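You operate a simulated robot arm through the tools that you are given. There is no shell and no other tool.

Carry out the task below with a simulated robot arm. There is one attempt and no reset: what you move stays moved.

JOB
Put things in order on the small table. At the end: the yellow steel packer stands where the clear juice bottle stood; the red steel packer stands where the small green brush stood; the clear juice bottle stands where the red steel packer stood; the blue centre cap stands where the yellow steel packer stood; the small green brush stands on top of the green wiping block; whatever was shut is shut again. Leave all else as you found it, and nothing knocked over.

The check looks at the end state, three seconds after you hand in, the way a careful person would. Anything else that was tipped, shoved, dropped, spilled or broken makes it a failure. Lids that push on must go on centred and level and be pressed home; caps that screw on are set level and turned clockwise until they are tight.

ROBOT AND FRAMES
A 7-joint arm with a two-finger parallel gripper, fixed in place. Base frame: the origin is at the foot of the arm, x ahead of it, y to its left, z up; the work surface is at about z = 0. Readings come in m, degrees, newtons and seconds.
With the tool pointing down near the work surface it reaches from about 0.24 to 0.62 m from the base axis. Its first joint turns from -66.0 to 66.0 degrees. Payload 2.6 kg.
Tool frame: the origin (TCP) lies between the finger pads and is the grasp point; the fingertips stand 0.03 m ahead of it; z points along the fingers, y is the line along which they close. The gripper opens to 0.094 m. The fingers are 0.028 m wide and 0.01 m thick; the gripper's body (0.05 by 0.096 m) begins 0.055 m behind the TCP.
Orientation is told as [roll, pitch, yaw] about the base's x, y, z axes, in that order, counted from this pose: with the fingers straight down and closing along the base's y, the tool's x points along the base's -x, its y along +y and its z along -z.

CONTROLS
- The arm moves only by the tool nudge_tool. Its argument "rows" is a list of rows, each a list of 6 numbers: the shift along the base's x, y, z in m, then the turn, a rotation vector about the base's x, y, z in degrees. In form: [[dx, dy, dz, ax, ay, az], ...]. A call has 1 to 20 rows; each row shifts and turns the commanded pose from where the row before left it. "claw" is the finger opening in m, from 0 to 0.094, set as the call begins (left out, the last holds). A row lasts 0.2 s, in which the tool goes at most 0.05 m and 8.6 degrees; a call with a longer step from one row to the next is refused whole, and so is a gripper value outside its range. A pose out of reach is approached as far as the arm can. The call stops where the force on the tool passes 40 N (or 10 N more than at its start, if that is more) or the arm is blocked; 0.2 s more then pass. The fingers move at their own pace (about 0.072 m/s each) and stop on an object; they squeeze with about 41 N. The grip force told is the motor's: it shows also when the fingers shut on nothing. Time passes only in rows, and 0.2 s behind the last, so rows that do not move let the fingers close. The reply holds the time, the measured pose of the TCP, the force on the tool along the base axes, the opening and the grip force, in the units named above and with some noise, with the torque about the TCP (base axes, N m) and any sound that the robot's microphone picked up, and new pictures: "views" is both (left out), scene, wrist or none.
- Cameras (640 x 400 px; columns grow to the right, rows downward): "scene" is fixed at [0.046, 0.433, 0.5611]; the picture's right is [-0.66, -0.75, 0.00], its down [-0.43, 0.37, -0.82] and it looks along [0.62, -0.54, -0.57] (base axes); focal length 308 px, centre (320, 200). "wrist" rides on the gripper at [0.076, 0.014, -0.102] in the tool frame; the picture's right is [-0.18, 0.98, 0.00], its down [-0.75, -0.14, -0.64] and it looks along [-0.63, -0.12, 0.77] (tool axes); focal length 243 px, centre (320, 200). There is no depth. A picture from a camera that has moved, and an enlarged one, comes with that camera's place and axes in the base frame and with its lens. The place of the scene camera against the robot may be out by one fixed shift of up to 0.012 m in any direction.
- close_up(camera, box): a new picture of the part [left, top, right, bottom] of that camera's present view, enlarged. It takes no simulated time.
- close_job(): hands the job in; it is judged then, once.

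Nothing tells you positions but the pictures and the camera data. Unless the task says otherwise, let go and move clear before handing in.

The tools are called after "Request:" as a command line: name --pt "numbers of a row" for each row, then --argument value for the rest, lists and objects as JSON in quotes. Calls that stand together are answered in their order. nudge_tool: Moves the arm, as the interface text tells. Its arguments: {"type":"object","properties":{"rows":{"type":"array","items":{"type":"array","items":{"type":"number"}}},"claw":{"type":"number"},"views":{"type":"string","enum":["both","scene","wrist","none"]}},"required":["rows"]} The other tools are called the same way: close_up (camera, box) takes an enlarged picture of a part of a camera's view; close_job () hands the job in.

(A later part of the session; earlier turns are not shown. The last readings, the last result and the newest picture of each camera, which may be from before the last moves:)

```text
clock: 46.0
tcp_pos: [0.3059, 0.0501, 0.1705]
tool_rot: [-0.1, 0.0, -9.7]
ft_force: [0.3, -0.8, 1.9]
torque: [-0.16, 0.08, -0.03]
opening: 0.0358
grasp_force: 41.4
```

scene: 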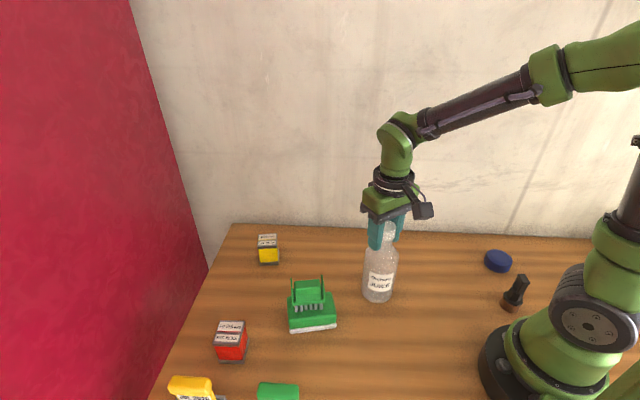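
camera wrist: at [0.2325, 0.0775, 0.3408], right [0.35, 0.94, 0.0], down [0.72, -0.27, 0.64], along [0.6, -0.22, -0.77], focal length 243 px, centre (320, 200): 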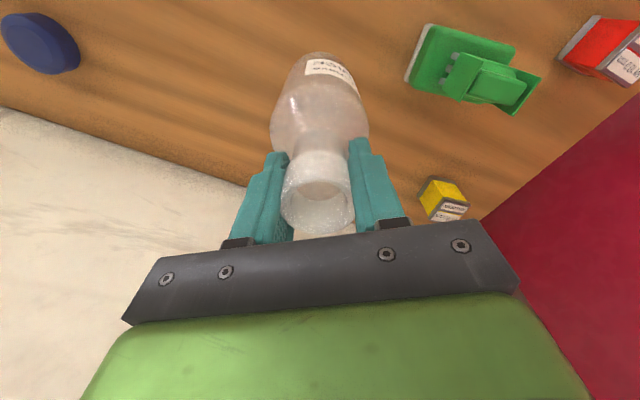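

The bottle touches down (force reversed), so I'll open the fingers and check before rising.

Request:
nudge_tool --pt "0 0 0 0 0 0" --pt "0 0 0 0 0 0" --pt "0 0 0 0 0 0" --claw 0.08 --views "both"

Request:
close_up --camera "scene" --box '[330, 170, 450, 310]'

```text
clock: 46.8
tcp_pos: [0.3054, 0.0498, 0.1699]
tool_rot: [-0.1, 0.0, -9.8]
ft_force: [-0.2, -0.5, -0.3]
torque: [0.03, 0.02, 0.01]
opening: 0.08
grasp_force: 0.0
camera wrist: at [0.2323, 0.0775, 0.2735], right [0.35, 0.94, 0.0], down [0.72, -0.27, 0.64], along [0.6, -0.22, -0.77], focal length 243 px, centre (320, 200)
```

scene: 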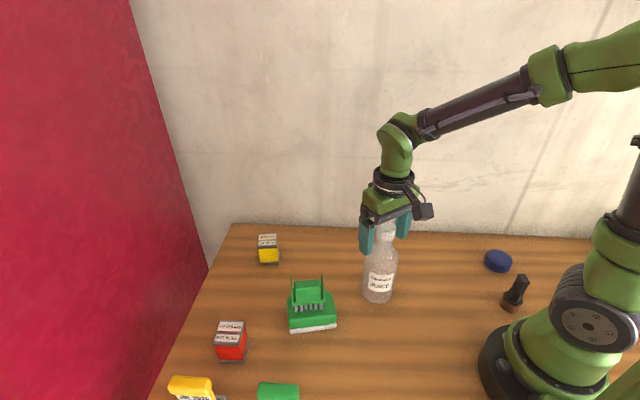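
wrist: 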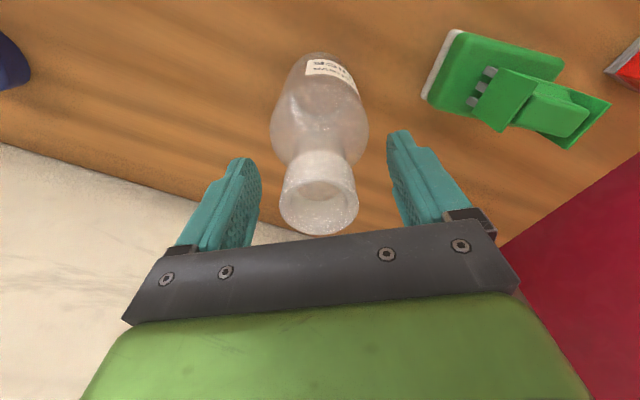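

```text
2.86 times, centred on (390, 240) of scene
camera zoom: at [0.046, 0.433, 0.5611], right [-0.66, -0.75, 0.0], down [-0.43, 0.37, -0.82], along [0.62, -0.54, -0.57], focal length 879 px, centre (120, 86)
```

zoom: 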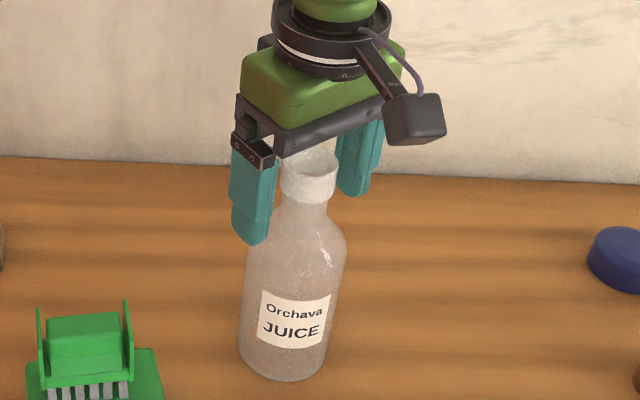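

The bottle stands upright on the red packer's old spot. I'll rise above it, then move over to the yellow packer.

Request:
nudge_tool --pt "0 0 0.02 0 0 0" --pt "0 0 0.03 0 0 0" --pt "0 0 0.04 0 0 0" --pt "0 0 0.04 0 0 0" --pt "0 0 0 0 0 0" --views "both"

Request:
nudge_tool --pt "0.036 0.02 0 0 0 -4" --pt "0.036 0.02 0 0 0 -4" --pt "0.036 0.02 0 0 0 -4" --pt "0.036 0.02 0 0 0 -5" --pt "0.036 0.02 -0.02 0 0 -5" --pt "0.034 0.015 -0.03 0 0 -4.2" --pt "0 0 0 0 0 0" --views "both"

Request:
close_up --camera "wrist" --box '[220, 40, 420, 200]'

Request:
close_up --camera "scene" --box '[330, 190, 450, 310]'

```text
clock: 48.0
tcp_pos: [0.3066, 0.0492, 0.2992]
tool_rot: [-0.1, 0.1, -9.9]
ft_force: [0.5, -0.3, -0.7]
torque: [-0.03, -0.01, 0.0]
opening: 0.0801
grasp_force: 0.0
camera wrist: at [0.2328, 0.0773, 0.403], right [0.35, 0.94, 0.0], down [0.72, -0.27, 0.64], along [0.6, -0.22, -0.77], focal length 243 px, centre (320, 200)
```

scene: 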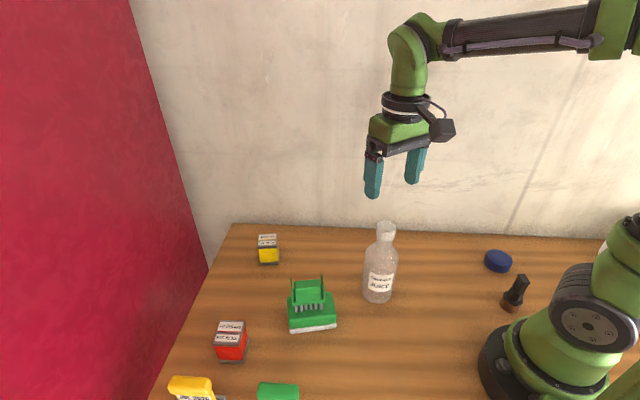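
wrist: 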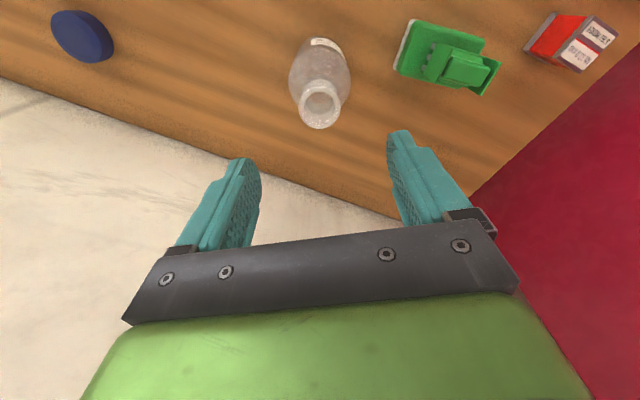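

```text
clock: 49.6
tcp_pos: [0.5208, 0.1673, 0.2507]
tool_rot: [0.0, 0.1, -36.1]
ft_force: [-0.5, 0.2, 0.2]
torque: [-0.01, -0.02, 0.01]
opening: 0.0797
grasp_force: 0.0
camera wrist: at [0.4661, 0.2233, 0.3533], right [0.73, 0.69, 0.0], down [0.53, -0.56, 0.64], along [0.44, -0.47, -0.77], focal length 243 px, centre (320, 200)
```

scene: 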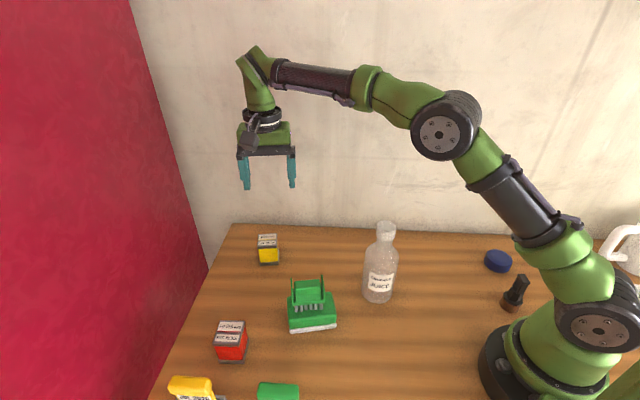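
wrist: 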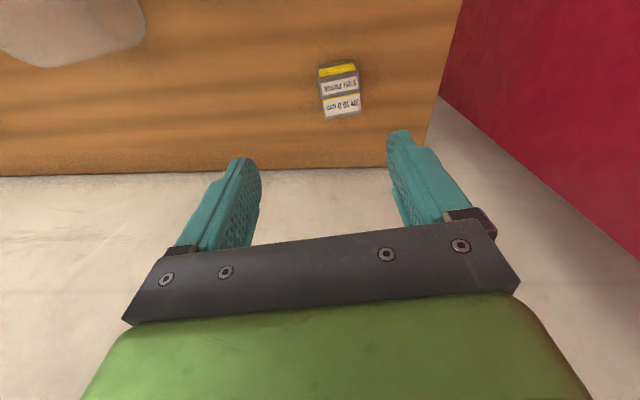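

```text
2.50 times, centred on (320, 120) of wrist
camera zoom: at [0.4661, 0.2233, 0.3533], right [0.73, 0.69, 0.0], down [0.53, -0.56, 0.64], along [0.44, -0.47, -0.77], focal length 606 px, centre (320, 400)
```

zoom: 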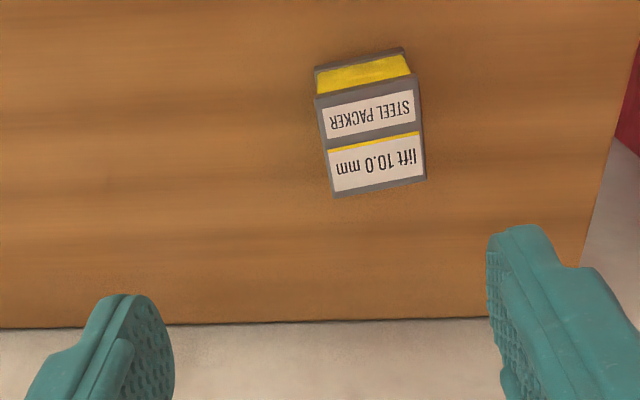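

```text
3.33 times, centred on (390, 250) of scene
camera zoom: at [0.046, 0.433, 0.5611], right [-0.66, -0.75, 0.0], down [-0.43, 0.37, -0.82], along [0.62, -0.54, -0.57], focal length 1025 px, centre (87, 33)
```

zoom: 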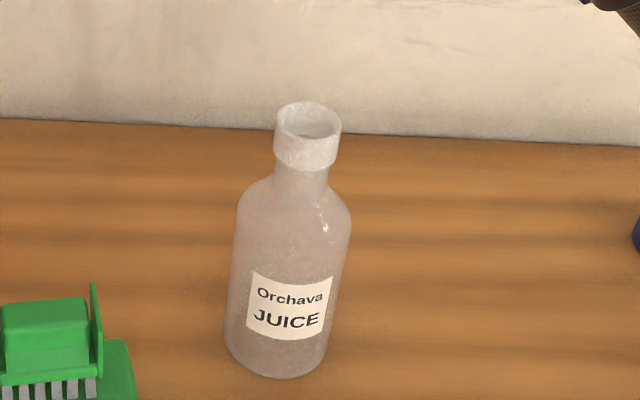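

The bottle looks fine. The yellow packer is near (0.546, 0.174), turned ~1.7° from the gripper, so I'll move over it and descend partway.

Request:
nudge_tool --pt "0.013 0.004 -0.03 0 0 1.7" --pt "0.0127 0.0042 -0.04 0 0 0" --pt "0 0 -0.04 0 0 0" --pt "0 0 -0.04 0 0 0" --pt "0 0 0 0 0 0" --views "both"

Request:
close_up --camera "wrist" --box '[220, 80, 420, 240]'

Request:
close_up --camera "scene" --box '[210, 180, 330, 290]'

```text
clock: 50.8
tcp_pos: [0.5447, 0.1734, 0.0986]
tool_rot: [0.1, -0.1, -34.4]
ft_force: [0.3, -0.1, 0.3]
torque: [-0.01, 0.01, -0.01]
opening: 0.0802
grasp_force: 0.0
camera wrist: at [0.4887, 0.2278, 0.2027], right [0.71, 0.71, 0.0], down [0.54, -0.54, 0.64], along [0.46, -0.45, -0.77], focal length 243 px, centre (320, 200)
```

scene: 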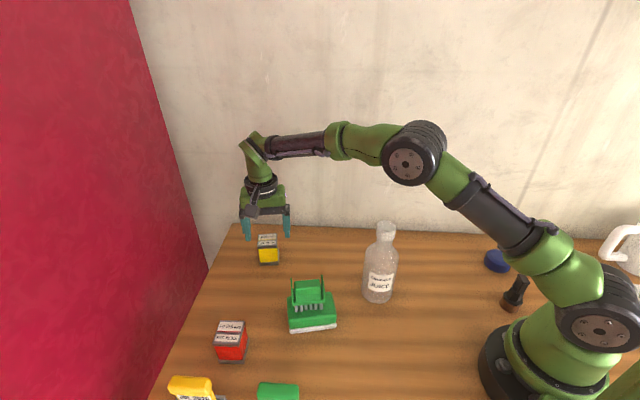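
wrist: 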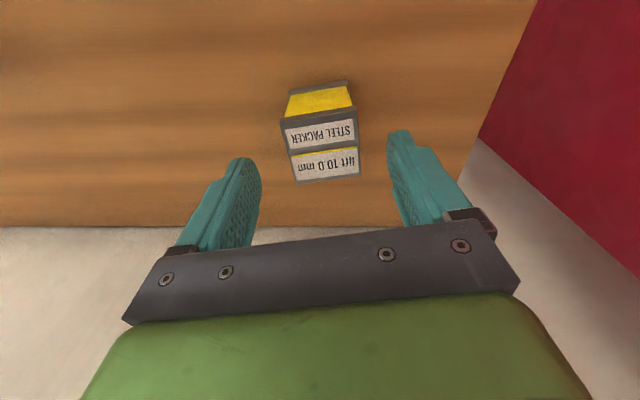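

```text
2.50 times, centred on (320, 160) of wrist
camera zoom: at [0.4887, 0.2278, 0.2027], right [0.71, 0.71, 0.0], down [0.54, -0.54, 0.64], along [0.46, -0.45, -0.77], focal length 606 px, centre (320, 300)
```

zoom: 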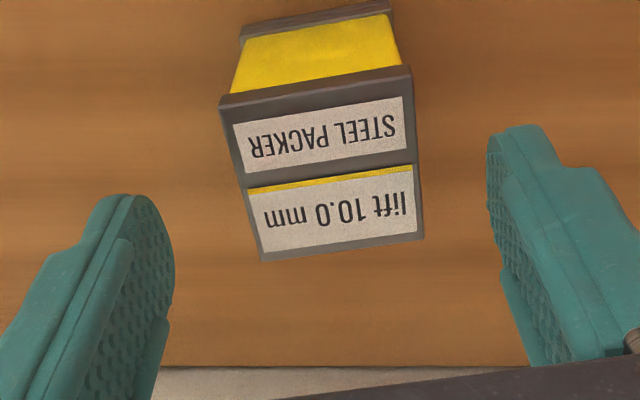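

```text
3.64 times, centred on (270, 235) of scene
camera zoom: at [0.046, 0.433, 0.5611], right [-0.66, -0.75, 0.0], down [-0.43, 0.37, -0.82], along [0.62, -0.54, -0.57], focal length 1118 px, centre (502, 73)
```

zoom: 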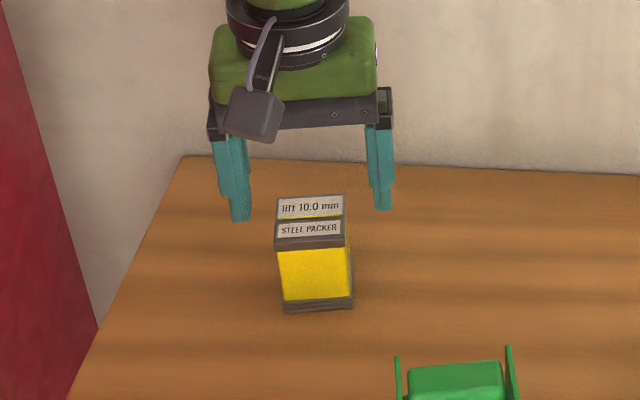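

Request:
nudge_tool --pt "0.0013 0.0019 -0.01 0 0 0" --pt "0 0 -0.02 0 0 0" --pt "0 0 -0.02 0 0 0" --pt "0 0 -0.0065 0 0 0" --pt "0 0 0 0 0 0" --views "both"

Request:
nudge_tool --pt "0 0 0 0 0 0" --pt "0 0 0 0 0 0" --pt "0 0 0 0 0 0" --claw 0.03 --views "both"

```text
clock: 52.0
tcp_pos: [0.5457, 0.1736, 0.0439]
tool_rot: [0.0, 0.1, -34.3]
ft_force: [-0.5, 0.5, 0.1]
torque: [-0.02, -0.02, 0.05]
opening: 0.08
grasp_force: 0.1
camera wrist: at [0.4907, 0.2285, 0.1465], right [0.71, 0.71, 0.0], down [0.54, -0.54, 0.64], along [0.45, -0.45, -0.77], focal length 243 px, centre (320, 200)
```

scene: 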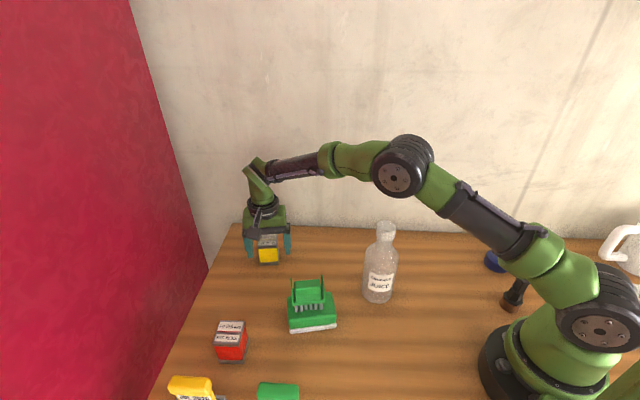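
wrist: 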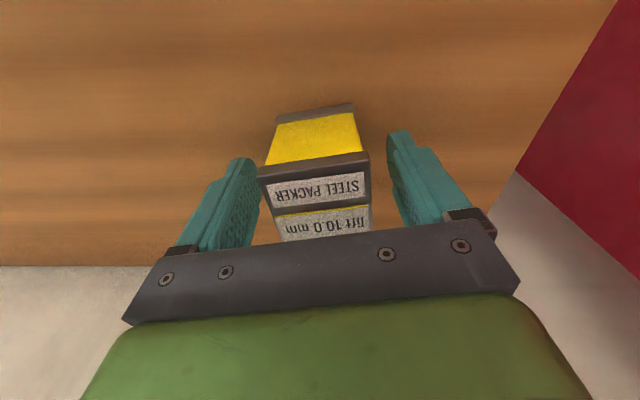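

```text
clock: 52.8
tcp_pos: [0.5467, 0.1736, 0.044]
tool_rot: [0.0, 0.0, -34.3]
ft_force: [0.6, 0.1, -0.6]
torque: [-0.01, -0.01, 0.0]
opening: 0.0487
grasp_force: 40.9
camera wrist: at [0.4907, 0.2285, 0.1468], right [0.71, 0.71, 0.0], down [0.54, -0.54, 0.64], along [0.45, -0.45, -0.77], focal length 243 px, centre (320, 200)
```

scene: 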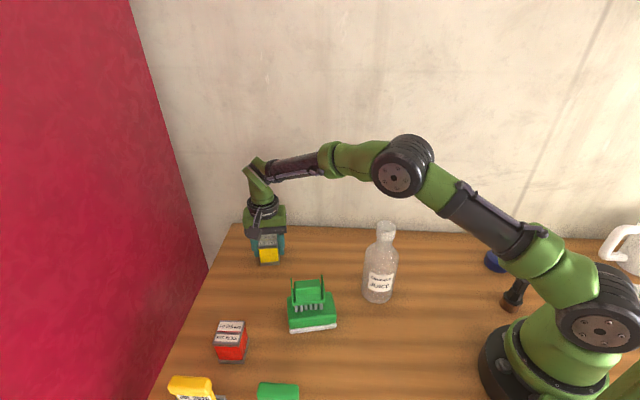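
wrist: 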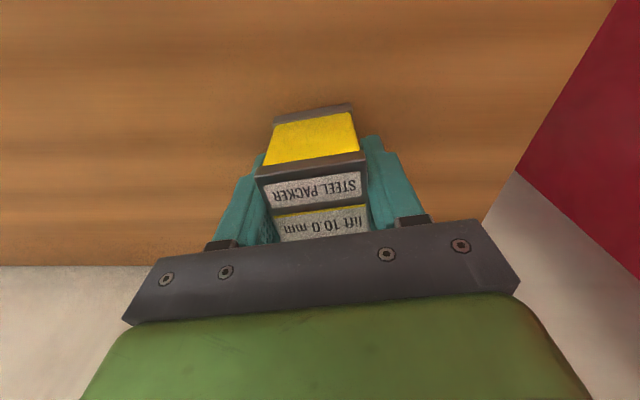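

The yellow packer is gripped. I'll lift it straight up, then carry it high to the bottle's old spot near (0.2635, -0.165).

Request:
nudge_tool --pt "0 0 0.01 0 0 0" --pt "0 0 0.03 0 0 0" --pt "0 0 0.04 0 0 0" --pt "0 0 0.04 0 0 0" --pt "0 0 0.04 0 0 0" --pt "0 0 0.04 0 0 0" --pt "0 0 0 0 0 0" --views "both"

Request:
nudge_tool --pt "-0.02832 -0.03402 0.02 0 0 0" --pt "-0.02832 -0.03402 0.02 0 0 0" --pt "-0.02832 -0.03402 0.01 0 0 0" --pt "-0.02832 -0.03402 0 0 0 0" --pt "-0.02832 -0.03402 0 0 0 0" --pt "-0.02832 -0.03402 0 0 0 0" --pt "-0.02832 -0.03402 0 0 0 0" --pt "-0.02832 -0.03402 0 0 0 0" --pt "-0.02832 -0.03402 0 0 0 0" --pt "-0.02832 -0.03402 0 0 0 0" --pt "0 0 0 0 0 0" --views "both"

```text
clock: 54.4
tcp_pos: [0.5472, 0.1736, 0.2439]
tool_rot: [0.1, 0.0, -34.3]
ft_force: [0.0, 0.1, -1.9]
torque: [0.03, 0.01, 0.02]
opening: 0.0487
grasp_force: 41.6
camera wrist: at [0.4912, 0.2291, 0.3466], right [0.71, 0.71, 0.0], down [0.54, -0.54, 0.64], along [0.46, -0.45, -0.77], focal length 243 px, centre (320, 200)
```

scene: 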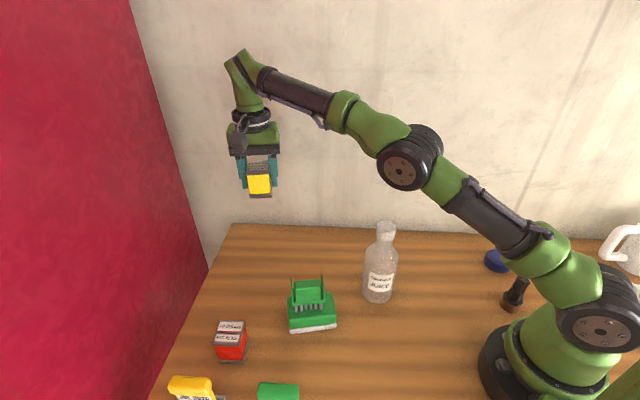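
wrist: 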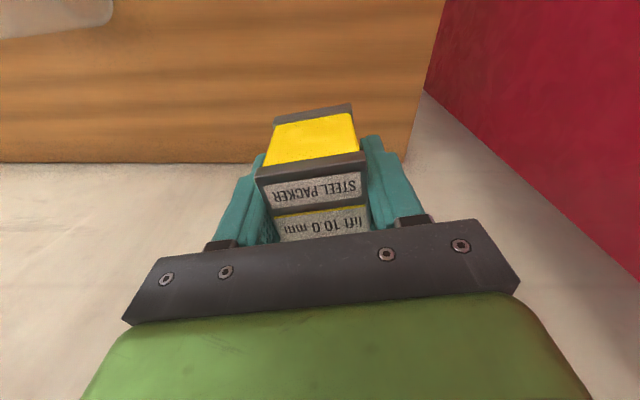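

```text
clock: 56.8
tcp_pos: [0.2627, -0.164, 0.2913]
tool_rot: [0.0, 0.0, -34.2]
ft_force: [-0.2, -0.6, -1.7]
torque: [0.0, 0.01, 0.03]
opening: 0.0488
grasp_force: 40.8
camera wrist: at [0.2077, -0.1104, 0.3952], right [0.71, 0.71, 0.0], down [0.54, -0.54, 0.64], along [0.46, -0.45, -0.77], focal length 243 px, centre (320, 200)
```

scene: 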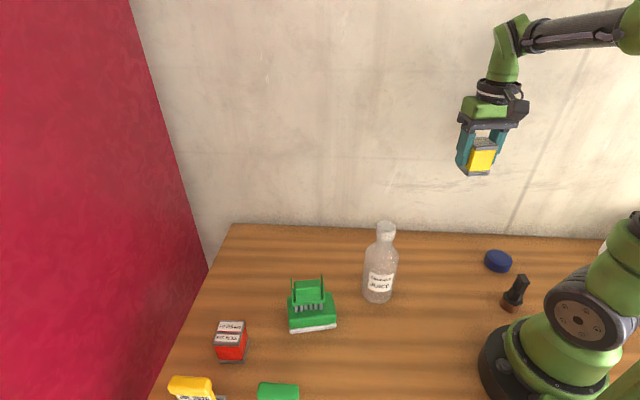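
wrist: 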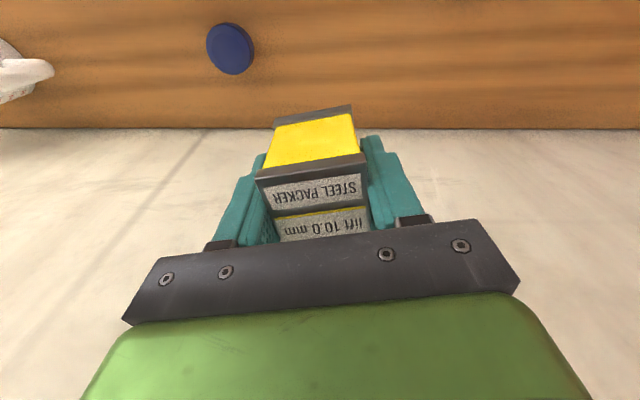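

Request:
nudge_tool --pt "0 0 -0.045 0 0 0" --pt "0 0 -0.045 0 0 0" --pt "0 0 -0.045 0 0 0" --pt "0 0 -0.045 0 0 0" --pt "0 0 -0.03 0 0 0" --pt "0 0 -0.02 0 0 0" --pt "0 0 -0.012 0 0 0" --pt "0 0 -0.004 0 0 0" --pt "0 0 -0.002 0 0 0" --pt "0 0 0 0 0 0" --views "both"

Request:
close_up --camera "scene" --box '[410, 190, 530, 310]'

```text
clock: 59.0
tcp_pos: [0.2639, -0.1648, 0.0424]
tool_rot: [0.0, 0.0, -34.3]
ft_force: [0.0, 1.0, -2.2]
torque: [0.01, 0.0, 0.03]
opening: 0.049
grasp_force: 40.7
camera wrist: at [0.2077, -0.1104, 0.1477], right [0.71, 0.71, 0.0], down [0.54, -0.54, 0.64], along [0.45, -0.45, -0.77], focal length 243 px, centre (320, 200)
```

scene: 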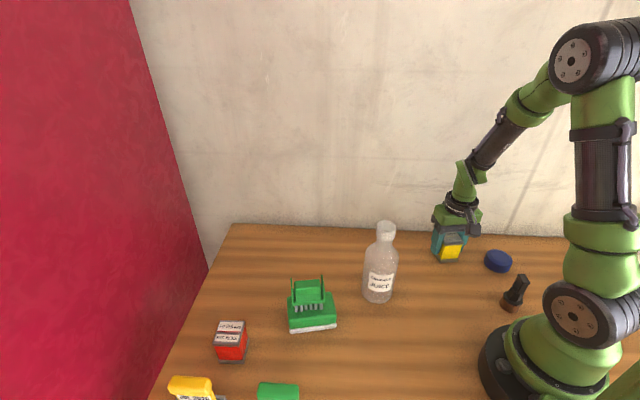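
wrist: 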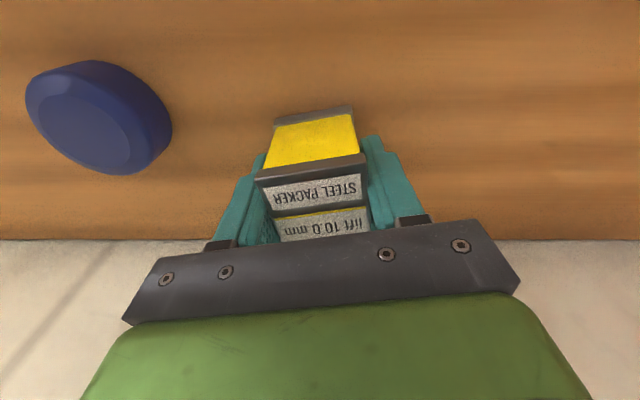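

```text
3.33 times, centred on (470, 250) of scene
camera zoom: at [0.046, 0.433, 0.5611], right [-0.66, -0.75, 0.0], down [-0.43, 0.37, -0.82], along [0.62, -0.54, -0.57], focal length 1025 px, centre (-180, 33)
```

zoom: 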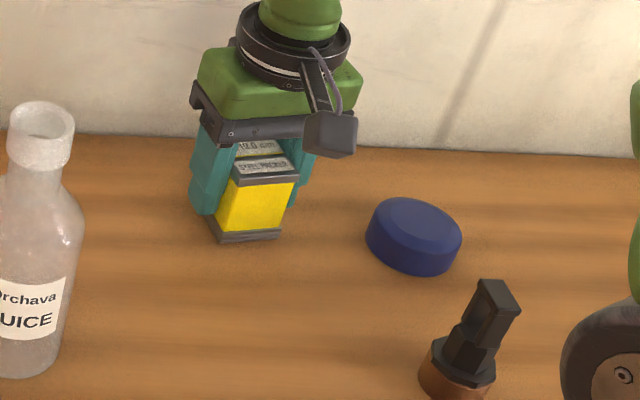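

Request:
nudge_tool --pt "0 0 -0.001 0 0 0" --pt "0 0 -0.0005 0 0 0" --pt "0 0 -0.0005 0 0 0" --pt "0 0 0 0 0 0" --views "none"

Request:
nudge_tool --pt "0 0 -0.0004 0 0 0" --pt "0 0 -0.0003 0 0 0" --pt "0 0 0 0 0 0" --views "none"

```text
clock: 60.0
tcp_pos: [0.2635, -0.1653, 0.0424]
tool_rot: [0.1, 0.0, -34.3]
ft_force: [-5.4, 2.9, 16.0]
torque: [-0.03, 0.2, -0.04]
opening: 0.0487
grasp_force: 41.1
```

```text
clock: 60.8
tcp_pos: [0.2646, -0.1659, 0.0433]
tool_rot: [0.1, 0.1, -34.4]
ft_force: [-12.1, 3.4, 32.2]
torque: [0.12, 0.28, -0.05]
opening: 0.049
grasp_force: 40.7
```

It is in firm contact now (32 N), so I'll ease up slightly before releasing.

Request:
nudge_tool --pt "0 0 0.0006 0 0 0" --pt "0 0 0.0004 0 0 0" --pt "0 0 0 0 0 0" --views "none"

Request:
nudge_tool --pt "0 0 0 0 0 0" --pt "0 0 0 0 0 0" --pt "0 0 0 0 0 0" --claw 0.08 --views "both"

Request:
close_up --camera "scene" --box '[410, 190, 530, 310]'

```text
clock: 61.6
tcp_pos: [0.2651, -0.164, 0.0435]
tool_rot: [0.0, 0.1, -34.1]
ft_force: [-0.1, 0.0, -1.0]
torque: [-0.01, 0.02, 0.02]
opening: 0.0488
grasp_force: 40.7
```

```text
clock: 62.4
tcp_pos: [0.2652, -0.1659, 0.0434]
tool_rot: [0.0, 0.0, -34.3]
ft_force: [-0.4, 0.0, 0.0]
torque: [0.02, -0.02, 0.02]
opening: 0.08
grasp_force: 0.1
camera wrist: at [0.2088, -0.1108, 0.147], right [0.71, 0.71, 0.0], down [0.54, -0.54, 0.64], along [0.45, -0.45, -0.77], focal length 243 px, centre (320, 200)
```

scene: 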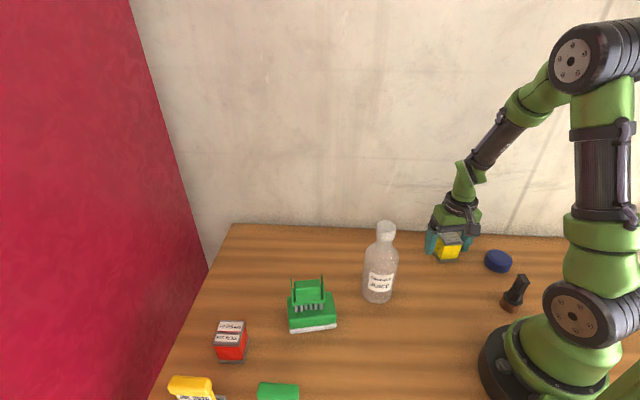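
wrist: 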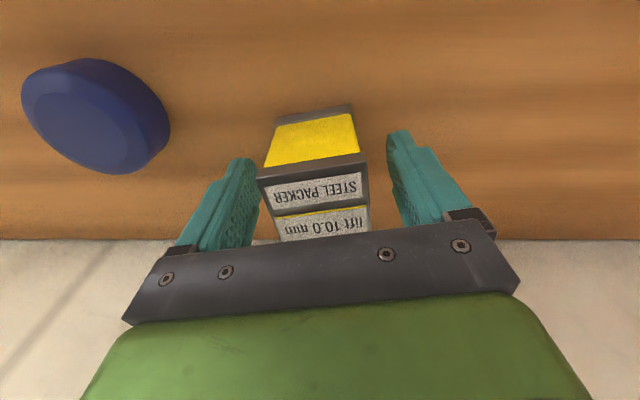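

```text
3.33 times, centred on (470, 250) of scene
camera zoom: at [0.046, 0.433, 0.5611], right [-0.66, -0.75, 0.0], down [-0.43, 0.37, -0.82], along [0.62, -0.54, -0.57], focal length 1025 px, centre (-180, 33)
```

zoom: 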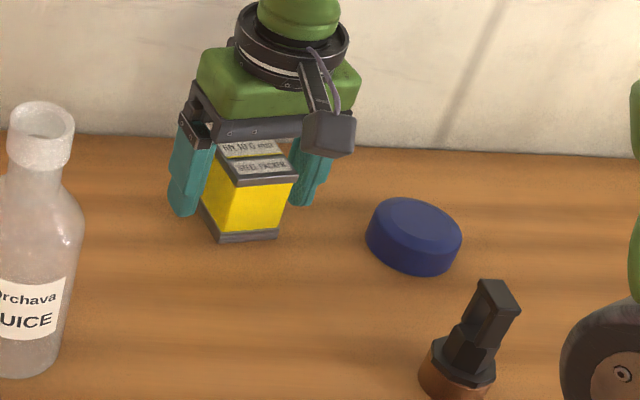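

The yellow packer stands on the bottle's old spot. I'll rise and move toward the blue cap to measure it.

Request:
nudge_tool --pt "0 0 0.02 0 0 0" --pt "0 0 0.04 0 0 0" --pt "0 0 0.04 0 0 0" --pt "0 0 0.04 0 0 0" --pt "-0.03 -0.02 0.01 0 0 0" --pt "-0.03 -0.02 0 0 0 0" --pt "-0.03 -0.02 0 0 0 0" --pt "0 0 0 0 0 0" --claw 0.094 --views "both"

Request:
close_up --camera "wrist" --box '[200, 40, 440, 200]'

Request:
close_up --camera "scene" --box '[420, 200, 540, 320]'

```text
clock: 64.2
tcp_pos: [0.1721, -0.2244, 0.1943]
tool_rot: [0.2, 0.0, -34.3]
ft_force: [-0.8, -0.1, -0.3]
torque: [-0.02, 0.0, 0.0]
opening: 0.0938
grasp_force: 0.0
camera wrist: at [0.1158, -0.1699, 0.2985], right [0.71, 0.71, 0.0], down [0.54, -0.54, 0.64], along [0.45, -0.45, -0.77], focal length 243 px, centre (320, 200)
```

scene: 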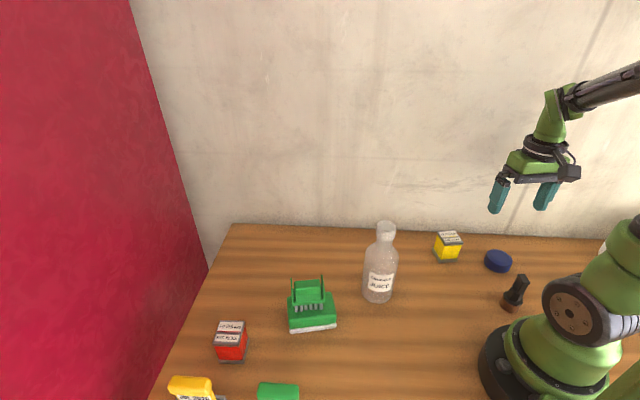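
wrist: 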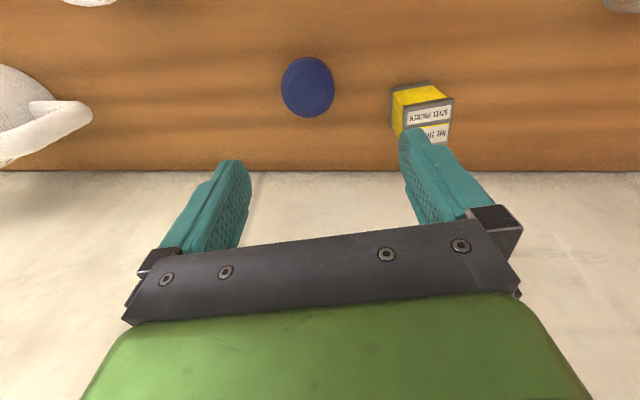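

```text
2.50 times, centred on (320, 120) of wrist
camera zoom: at [0.1158, -0.1699, 0.2985], right [0.71, 0.71, 0.0], down [0.54, -0.54, 0.64], along [0.45, -0.45, -0.77], focal length 606 px, centre (320, 400)
```

zoom: 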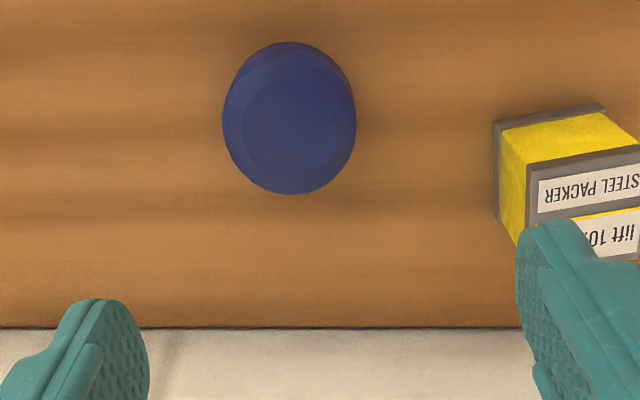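

```text
3.33 times, centred on (480, 260) of scene
camera zoom: at [0.046, 0.433, 0.5611], right [-0.66, -0.75, 0.0], down [-0.43, 0.37, -0.82], along [0.62, -0.54, -0.57], focal length 1025 px, centre (-213, 0)
```

zoom: 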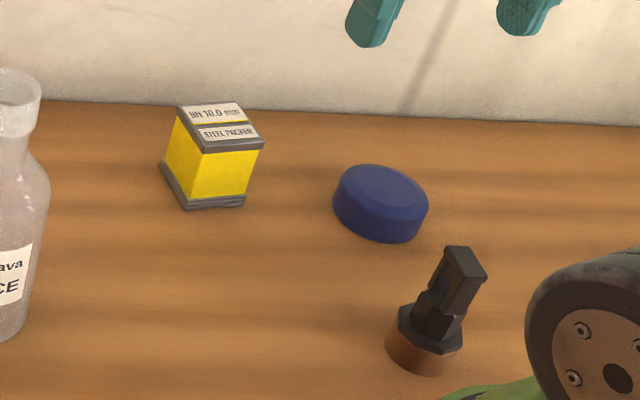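

The cap's centre is near (0.164, -0.233), its diameter about 58 mm. I'll centre over it and come down partway.

Request:
nudge_tool --pt "-0.0098 -0.0081 -0.02 0 0 0" --pt "0 0 -0.04 0 0 0" --pt "0 0 -0.04 0 0 0" --pt "0 0 0 0 0 0" --views "both"

Request:
close_up --camera "wrist" --box '[200, 60, 440, 220]'

Request:
close_up --camera "scene" --box '[420, 190, 560, 320]'

```text
clock: 65.2
tcp_pos: [0.1638, -0.2316, 0.0955]
tool_rot: [0.0, 0.0, -34.3]
ft_force: [-0.1, -0.3, -0.4]
torque: [0.01, 0.0, 0.0]
opening: 0.094
grasp_force: 0.0
camera wrist: at [0.1077, -0.1775, 0.1987], right [0.71, 0.71, 0.0], down [0.54, -0.54, 0.64], along [0.45, -0.45, -0.77], focal length 243 px, centre (320, 200)
```

scene: 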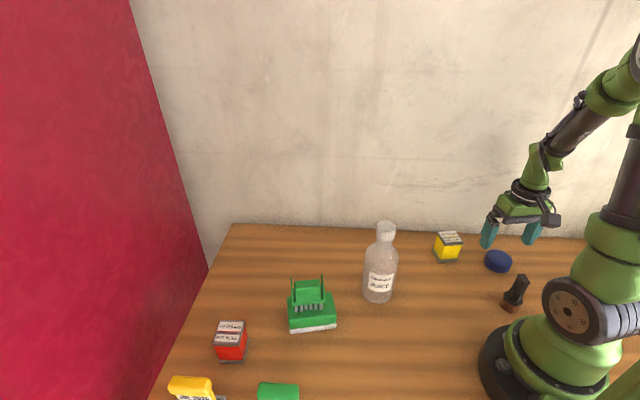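
wrist: 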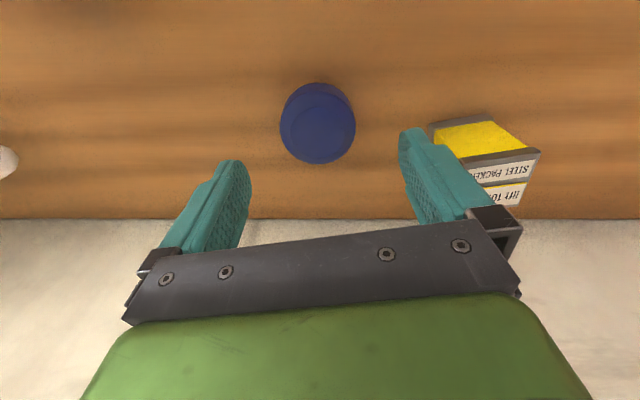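

```text
2.50 times, centred on (320, 140) of wrist
camera zoom: at [0.1077, -0.1775, 0.1987], right [0.71, 0.71, 0.0], down [0.54, -0.54, 0.64], along [0.45, -0.45, -0.77], focal length 606 px, centre (320, 350)
```

zoom: 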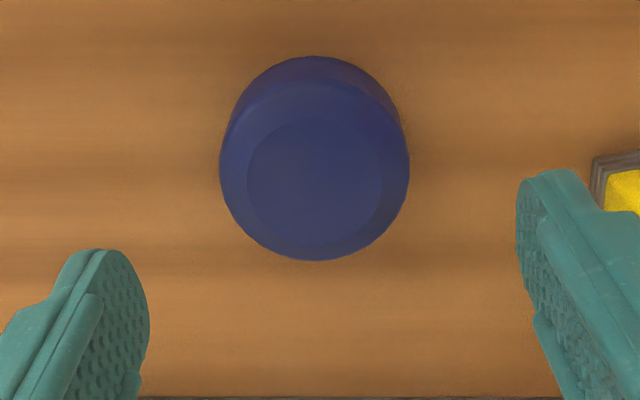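

```text
3.08 times, centred on (490, 255) of scene
camera zoom: at [0.046, 0.433, 0.5611], right [-0.66, -0.75, 0.0], down [-0.43, 0.37, -0.82], along [0.62, -0.54, -0.57], focal length 946 px, centre (-203, 31)
```

zoom: 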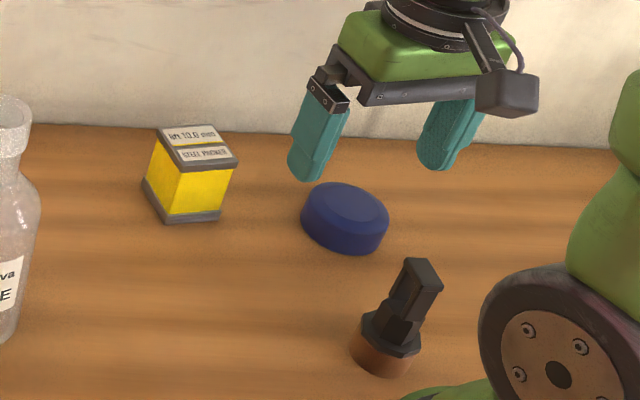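

Request:
nudge_tool --pt "-0.0008 -0.0012 -0.02 0 0 0" --pt "0 0 -0.02 0 0 0" --pt "0 0 -0.012 0 0 0" --pt "0 0 -0.006 0 0 0" --pt "0 0 0 0 0 0" --views "both"

Request:
close_up --camera "scene" --box '[420, 190, 560, 320]'

```text
clock: 66.4
tcp_pos: [0.1625, -0.2338, 0.0359]
tool_rot: [0.2, 0.0, -34.3]
ft_force: [0.3, -0.5, -0.7]
torque: [0.0, 0.01, -0.01]
opening: 0.094
grasp_force: 0.0
camera wrist: at [0.1072, -0.1791, 0.1388], right [0.71, 0.71, 0.0], down [0.54, -0.54, 0.64], along [0.45, -0.45, -0.77], focal length 243 px, centre (320, 200)
```

scene: 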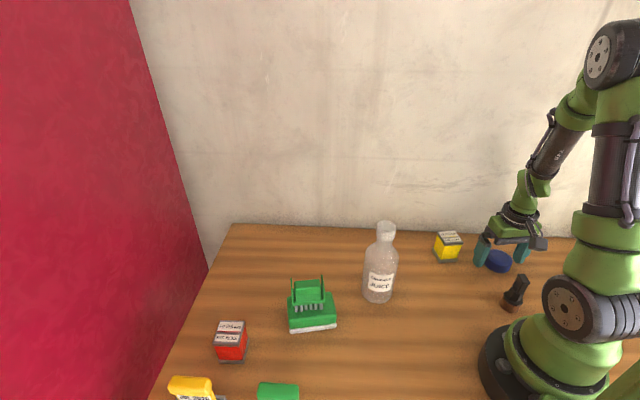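
wrist: 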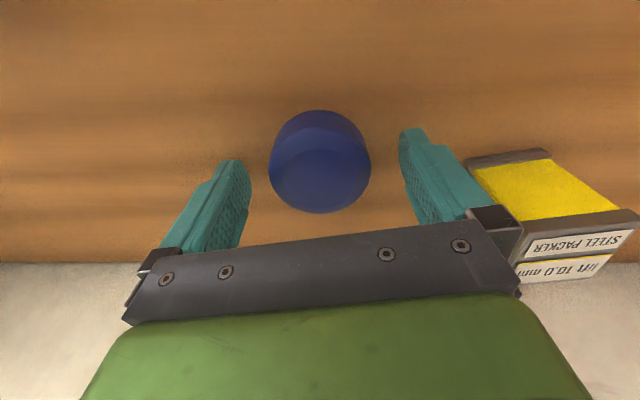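

```text
3.08 times, centred on (490, 255) of scene
camera zoom: at [0.046, 0.433, 0.5611], right [-0.66, -0.75, 0.0], down [-0.43, 0.37, -0.82], along [0.62, -0.54, -0.57], focal length 946 px, centre (-203, 31)
```

zoom: 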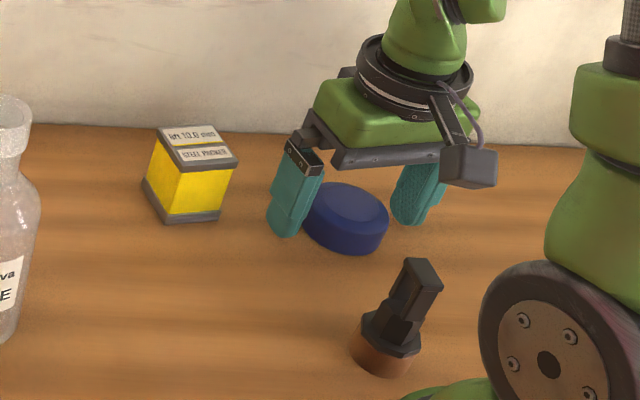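

The fingers straddle the cap evenly, so I'll close on it.

Request:
nudge_tool --pt "0 0 0 0 0 0" --pt "0 0 0 0 0 0" --pt "0 0 0 0 0 0" --claw 0.04 --views "both"

Request:
nudge_tool --pt "0 0 0.004 0 0 0" --pt "0 0 0.01 0 0 0" --pt "0 0 0.02 0 0 0" --pt "0 0 0.03 0 0 0" --pt "0 0 0 0 0 0" --views "both"

Request:
close_up --camera "wrist" --box '[200, 60, 440, 240]'

```text
clock: 67.2
tcp_pos: [0.1636, -0.2328, 0.0357]
tool_rot: [-0.1, -0.1, -34.2]
ft_force: [0.1, -0.6, 0.7]
torque: [-0.04, -0.01, 0.0]
opening: 0.056
grasp_force: 40.9
camera wrist: at [0.1072, -0.1791, 0.139], right [0.71, 0.71, 0.0], down [0.54, -0.54, 0.64], along [0.45, -0.45, -0.77], focal length 243 px, centre (320, 200)
```

scene: 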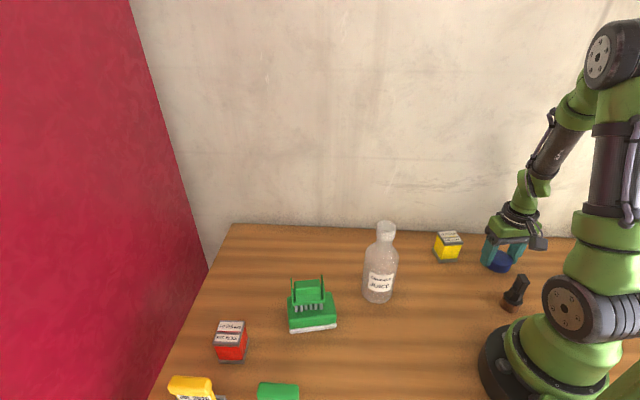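
wrist: 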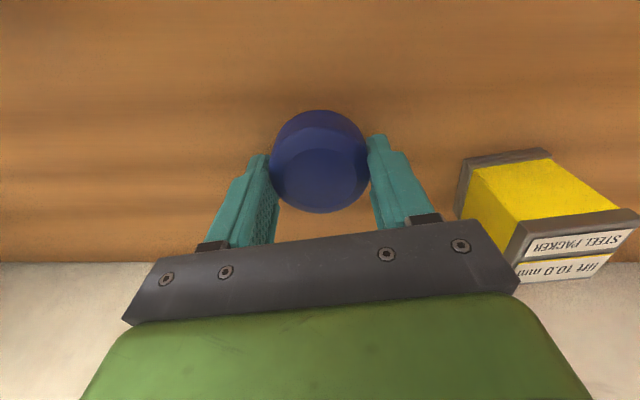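

```text
clock: 68.4
tcp_pos: [0.1644, -0.2346, 0.1001]
tool_rot: [0.0, -0.1, -34.3]
ft_force: [0.4, -0.4, -1.0]
torque: [0.0, 0.01, 0.03]
opening: 0.0556
grasp_force: 40.8
camera wrist: at [0.1086, -0.1808, 0.203], right [0.71, 0.71, 0.0], down [0.54, -0.54, 0.64], along [0.45, -0.45, -0.77], focal length 243 px, centre (320, 200)
```

scene: 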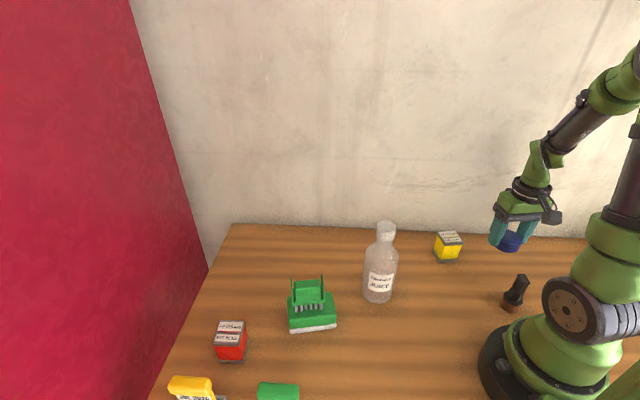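
wrist: 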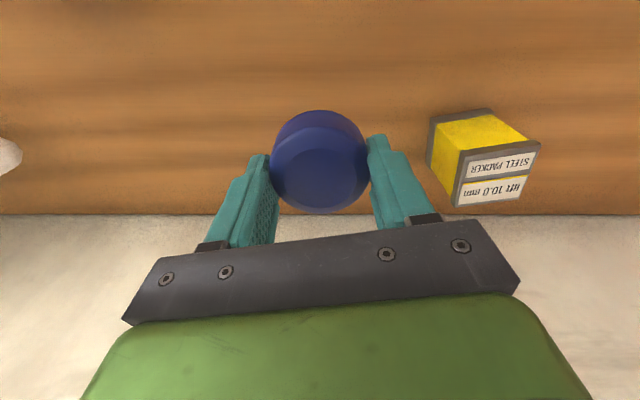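

```text
2.22 times, centred on (320, 150) of wrist
camera zoom: at [0.1086, -0.1808, 0.203], right [0.71, 0.71, 0.0], down [0.54, -0.54, 0.64], along [0.45, -0.45, -0.77], focal length 539 px, centre (320, 311)
```

zoom: 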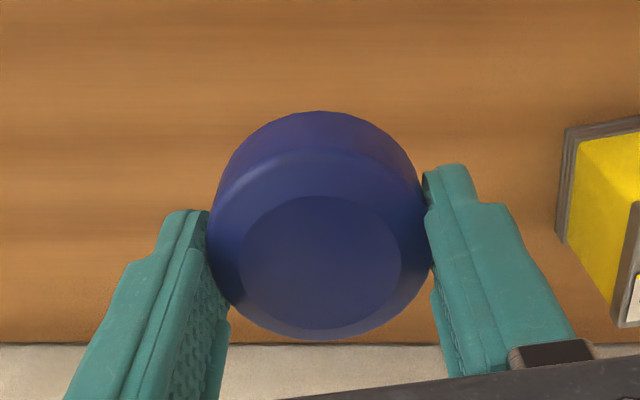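

The cap is held level (opening 0.056). I'll raise it well above everything and carry it to the yellow packer's old spot.

Request:
nudge_tool --pt "0 0 0.04 0 0 0" --pt "0 0 0.04 0 0 0" --pt "0 0 0.04 0 0 0" --pt "0 0 0.04 0 0 0" --pt "0 0 0.04 0 0 0" --pt "0 0 0 0 0 0" --views "scene"

Request:
nudge_tool --pt "0.029523 0.0315 0 0 0 0" --pt "0.029523 0.0315 0 0 0 0" --pt "0.029523 0.0315 0 0 0 0" --pt "0.029523 0.0315 0 0 0 0" --pt "0.029523 0.0315 0 0 0 0" --pt "0.029523 0.0315 0 0 0 0" --pt "0.029523 0.0315 0 0 0 0" --pt "0.029523 0.0315 0 0 0 0" --pt "0.029523 0.0315 0 0 0 0" --pt "0.029523 0.0315 0 0 0 0" --pt "0.029523 0.0315 -0.02 0 0 0" --pt "0.029523 0.0315 -0.02 0 0 0" --pt "0.029524 0.0315 -0.02 0 0 0" --pt "0 0 0 0 0 0" --views "both"

```text
clock: 69.8
tcp_pos: [0.1635, -0.2355, 0.3007]
tool_rot: [-0.1, 0.0, -34.3]
ft_force: [0.1, -0.6, -0.1]
torque: [-0.02, -0.01, 0.02]
opening: 0.0555
grasp_force: 41.2
```

scene: 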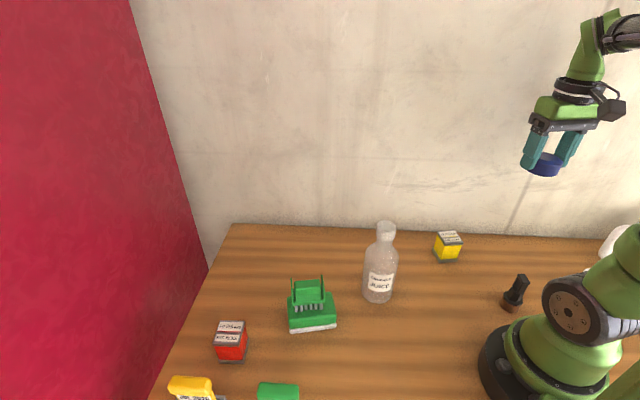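

```text
clock: 72.8
tcp_pos: [0.5457, 0.1769, 0.2402]
tool_rot: [-0.1, 0.2, -34.4]
ft_force: [0.2, -0.3, -0.4]
torque: [-0.03, 0.0, -0.02]
opening: 0.0556
grasp_force: 41.4
camera wrist: at [0.4896, 0.2314, 0.3434], right [0.71, 0.71, 0.0], down [0.54, -0.54, 0.64], along [0.45, -0.45, -0.77], focal length 243 px, centre (320, 200)
```

scene: 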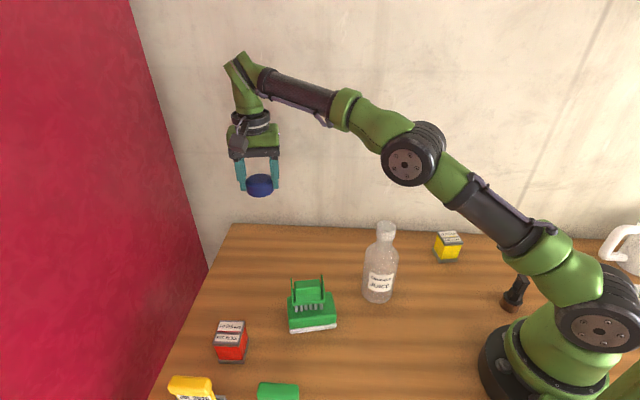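
wrist: 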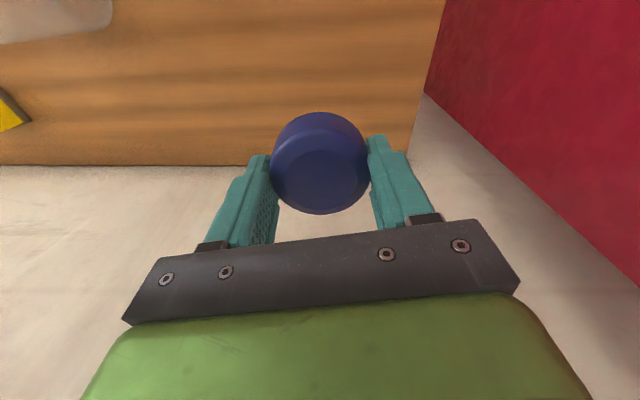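

Request:
nudge_tool --pt "0 0 -0.04 0 0 0" --pt "0 0 -0.04 0 0 0" --pt "0 0 -0.04 0 0 0" --pt "0 0 -0.03 0 0 0" --pt "0 0 -0.02 0 0 0" --pt "0 0 -0.01 0 0 0" --pt "0 0 0 0 0 0" --pt "0 0 0 0 0 0" --views "both"

Request:
close_up --camera "scene" --box '[210, 180, 330, 290]'

```text
clock: 74.6
tcp_pos: [0.5471, 0.1774, 0.0603]
tool_rot: [0.0, 0.0, -34.3]
ft_force: [-0.1, -0.8, -0.2]
torque: [0.0, 0.0, -0.01]
opening: 0.0558
grasp_force: 41.5
camera wrist: at [0.4906, 0.2309, 0.1638], right [0.71, 0.71, 0.0], down [0.54, -0.54, 0.64], along [0.45, -0.45, -0.77], focal length 243 px, centre (320, 200)
```

scene: 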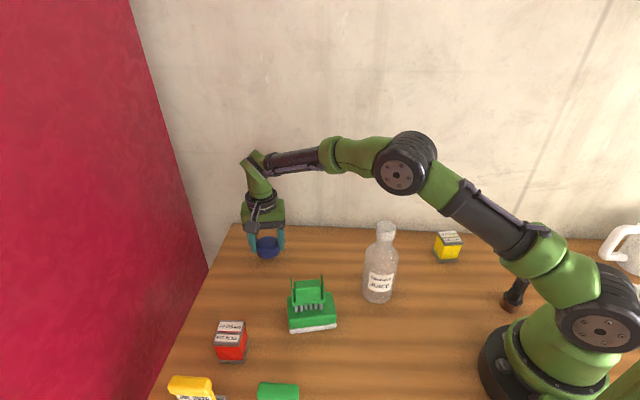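
wrist: 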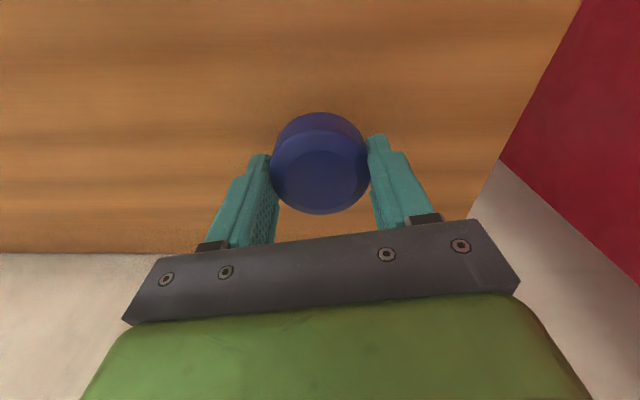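

```text
3.64 times, centred on (270, 235) of scene
camera zoom: at [0.046, 0.433, 0.5611], right [-0.66, -0.75, 0.0], down [-0.43, 0.37, -0.82], along [0.62, -0.54, -0.57], focal length 1118 px, centre (502, 73)
```

zoom: 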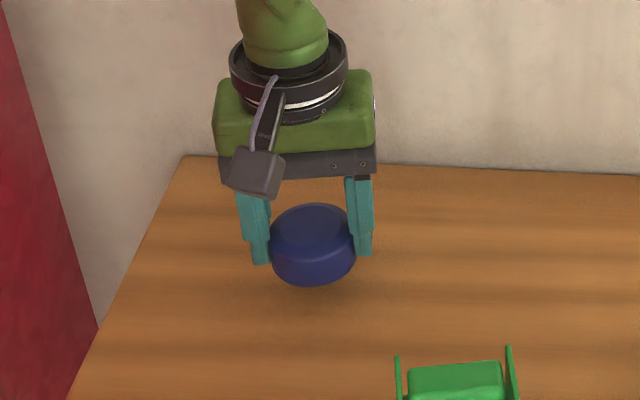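

The cap is about 2.5 mm off in y from where the yellow packer was gripped, so I'll correct that and then lower gently.

Request:
nudge_tool --pt "0 -0.0027 0 0 0 0" --pt "0 0 -0.01 0 0 0" --pt "0 0 -0.006 0 0 0" --pt "0 0 -0.004 0 0 0" --pt "0 0 -0.002 0 0 0" --pt "0 0 0 0 0 0" --views "wrist"

Request:
nudge_tool --pt "0 0 -0.0005 0 0 0" --pt "0 0 -0.0005 0 0 0" --pt "0 0 0 0 0 0" --views "none"

```text
clock: 76.0
tcp_pos: [0.546, 0.1723, 0.0373]
tool_rot: [0.0, 0.0, -34.4]
ft_force: [-0.5, -0.6, -1.5]
torque: [0.02, -0.01, 0.0]
opening: 0.0556
grasp_force: 41.2
camera wrist: at [0.4909, 0.2276, 0.1415], right [0.71, 0.71, 0.0], down [0.54, -0.54, 0.64], along [0.45, -0.45, -0.77], focal length 243 px, centre (320, 200)
```

wrist: 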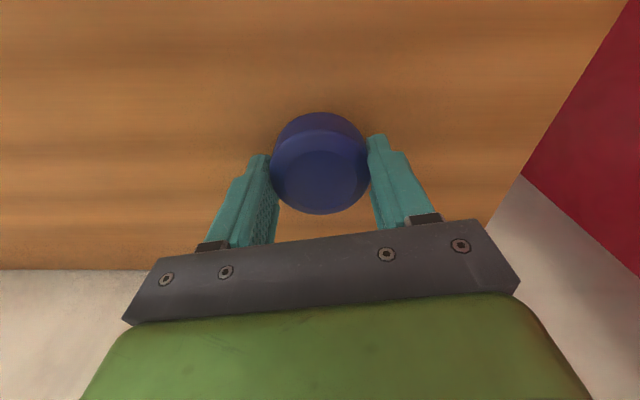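

```text
clock: 76.8
tcp_pos: [0.5468, 0.1729, 0.0368]
tool_rot: [0.0, 0.1, -34.3]
ft_force: [-0.3, 0.9, -0.8]
torque: [-0.02, -0.01, 0.01]
opening: 0.0556
grasp_force: 40.9
```

Request:
nudge_tool --pt "0 0 -0.0005 0 0 0" --pt "0 0 -0.0005 0 0 0" --pt "0 0 0 0 0 0" --views "none"

Request:
nudge_tool --pt "0 0 -0.0004 0 0 0" --pt "0 0 0 0 0 0" --views "none"

```text
clock: 77.6
tcp_pos: [0.5468, 0.1731, 0.0363]
tool_rot: [0.0, -0.1, -34.3]
ft_force: [-0.1, -1.3, 0.2]
torque: [0.02, 0.05, 0.02]
opening: 0.0556
grasp_force: 40.9
```

```text
clock: 78.2
tcp_pos: [0.5474, 0.1725, 0.0355]
tool_rot: [0.1, 0.1, -34.3]
ft_force: [0.1, -1.0, 1.9]
torque: [-0.01, 0.08, 0.0]
opening: 0.0555
grasp_force: 41.0
```

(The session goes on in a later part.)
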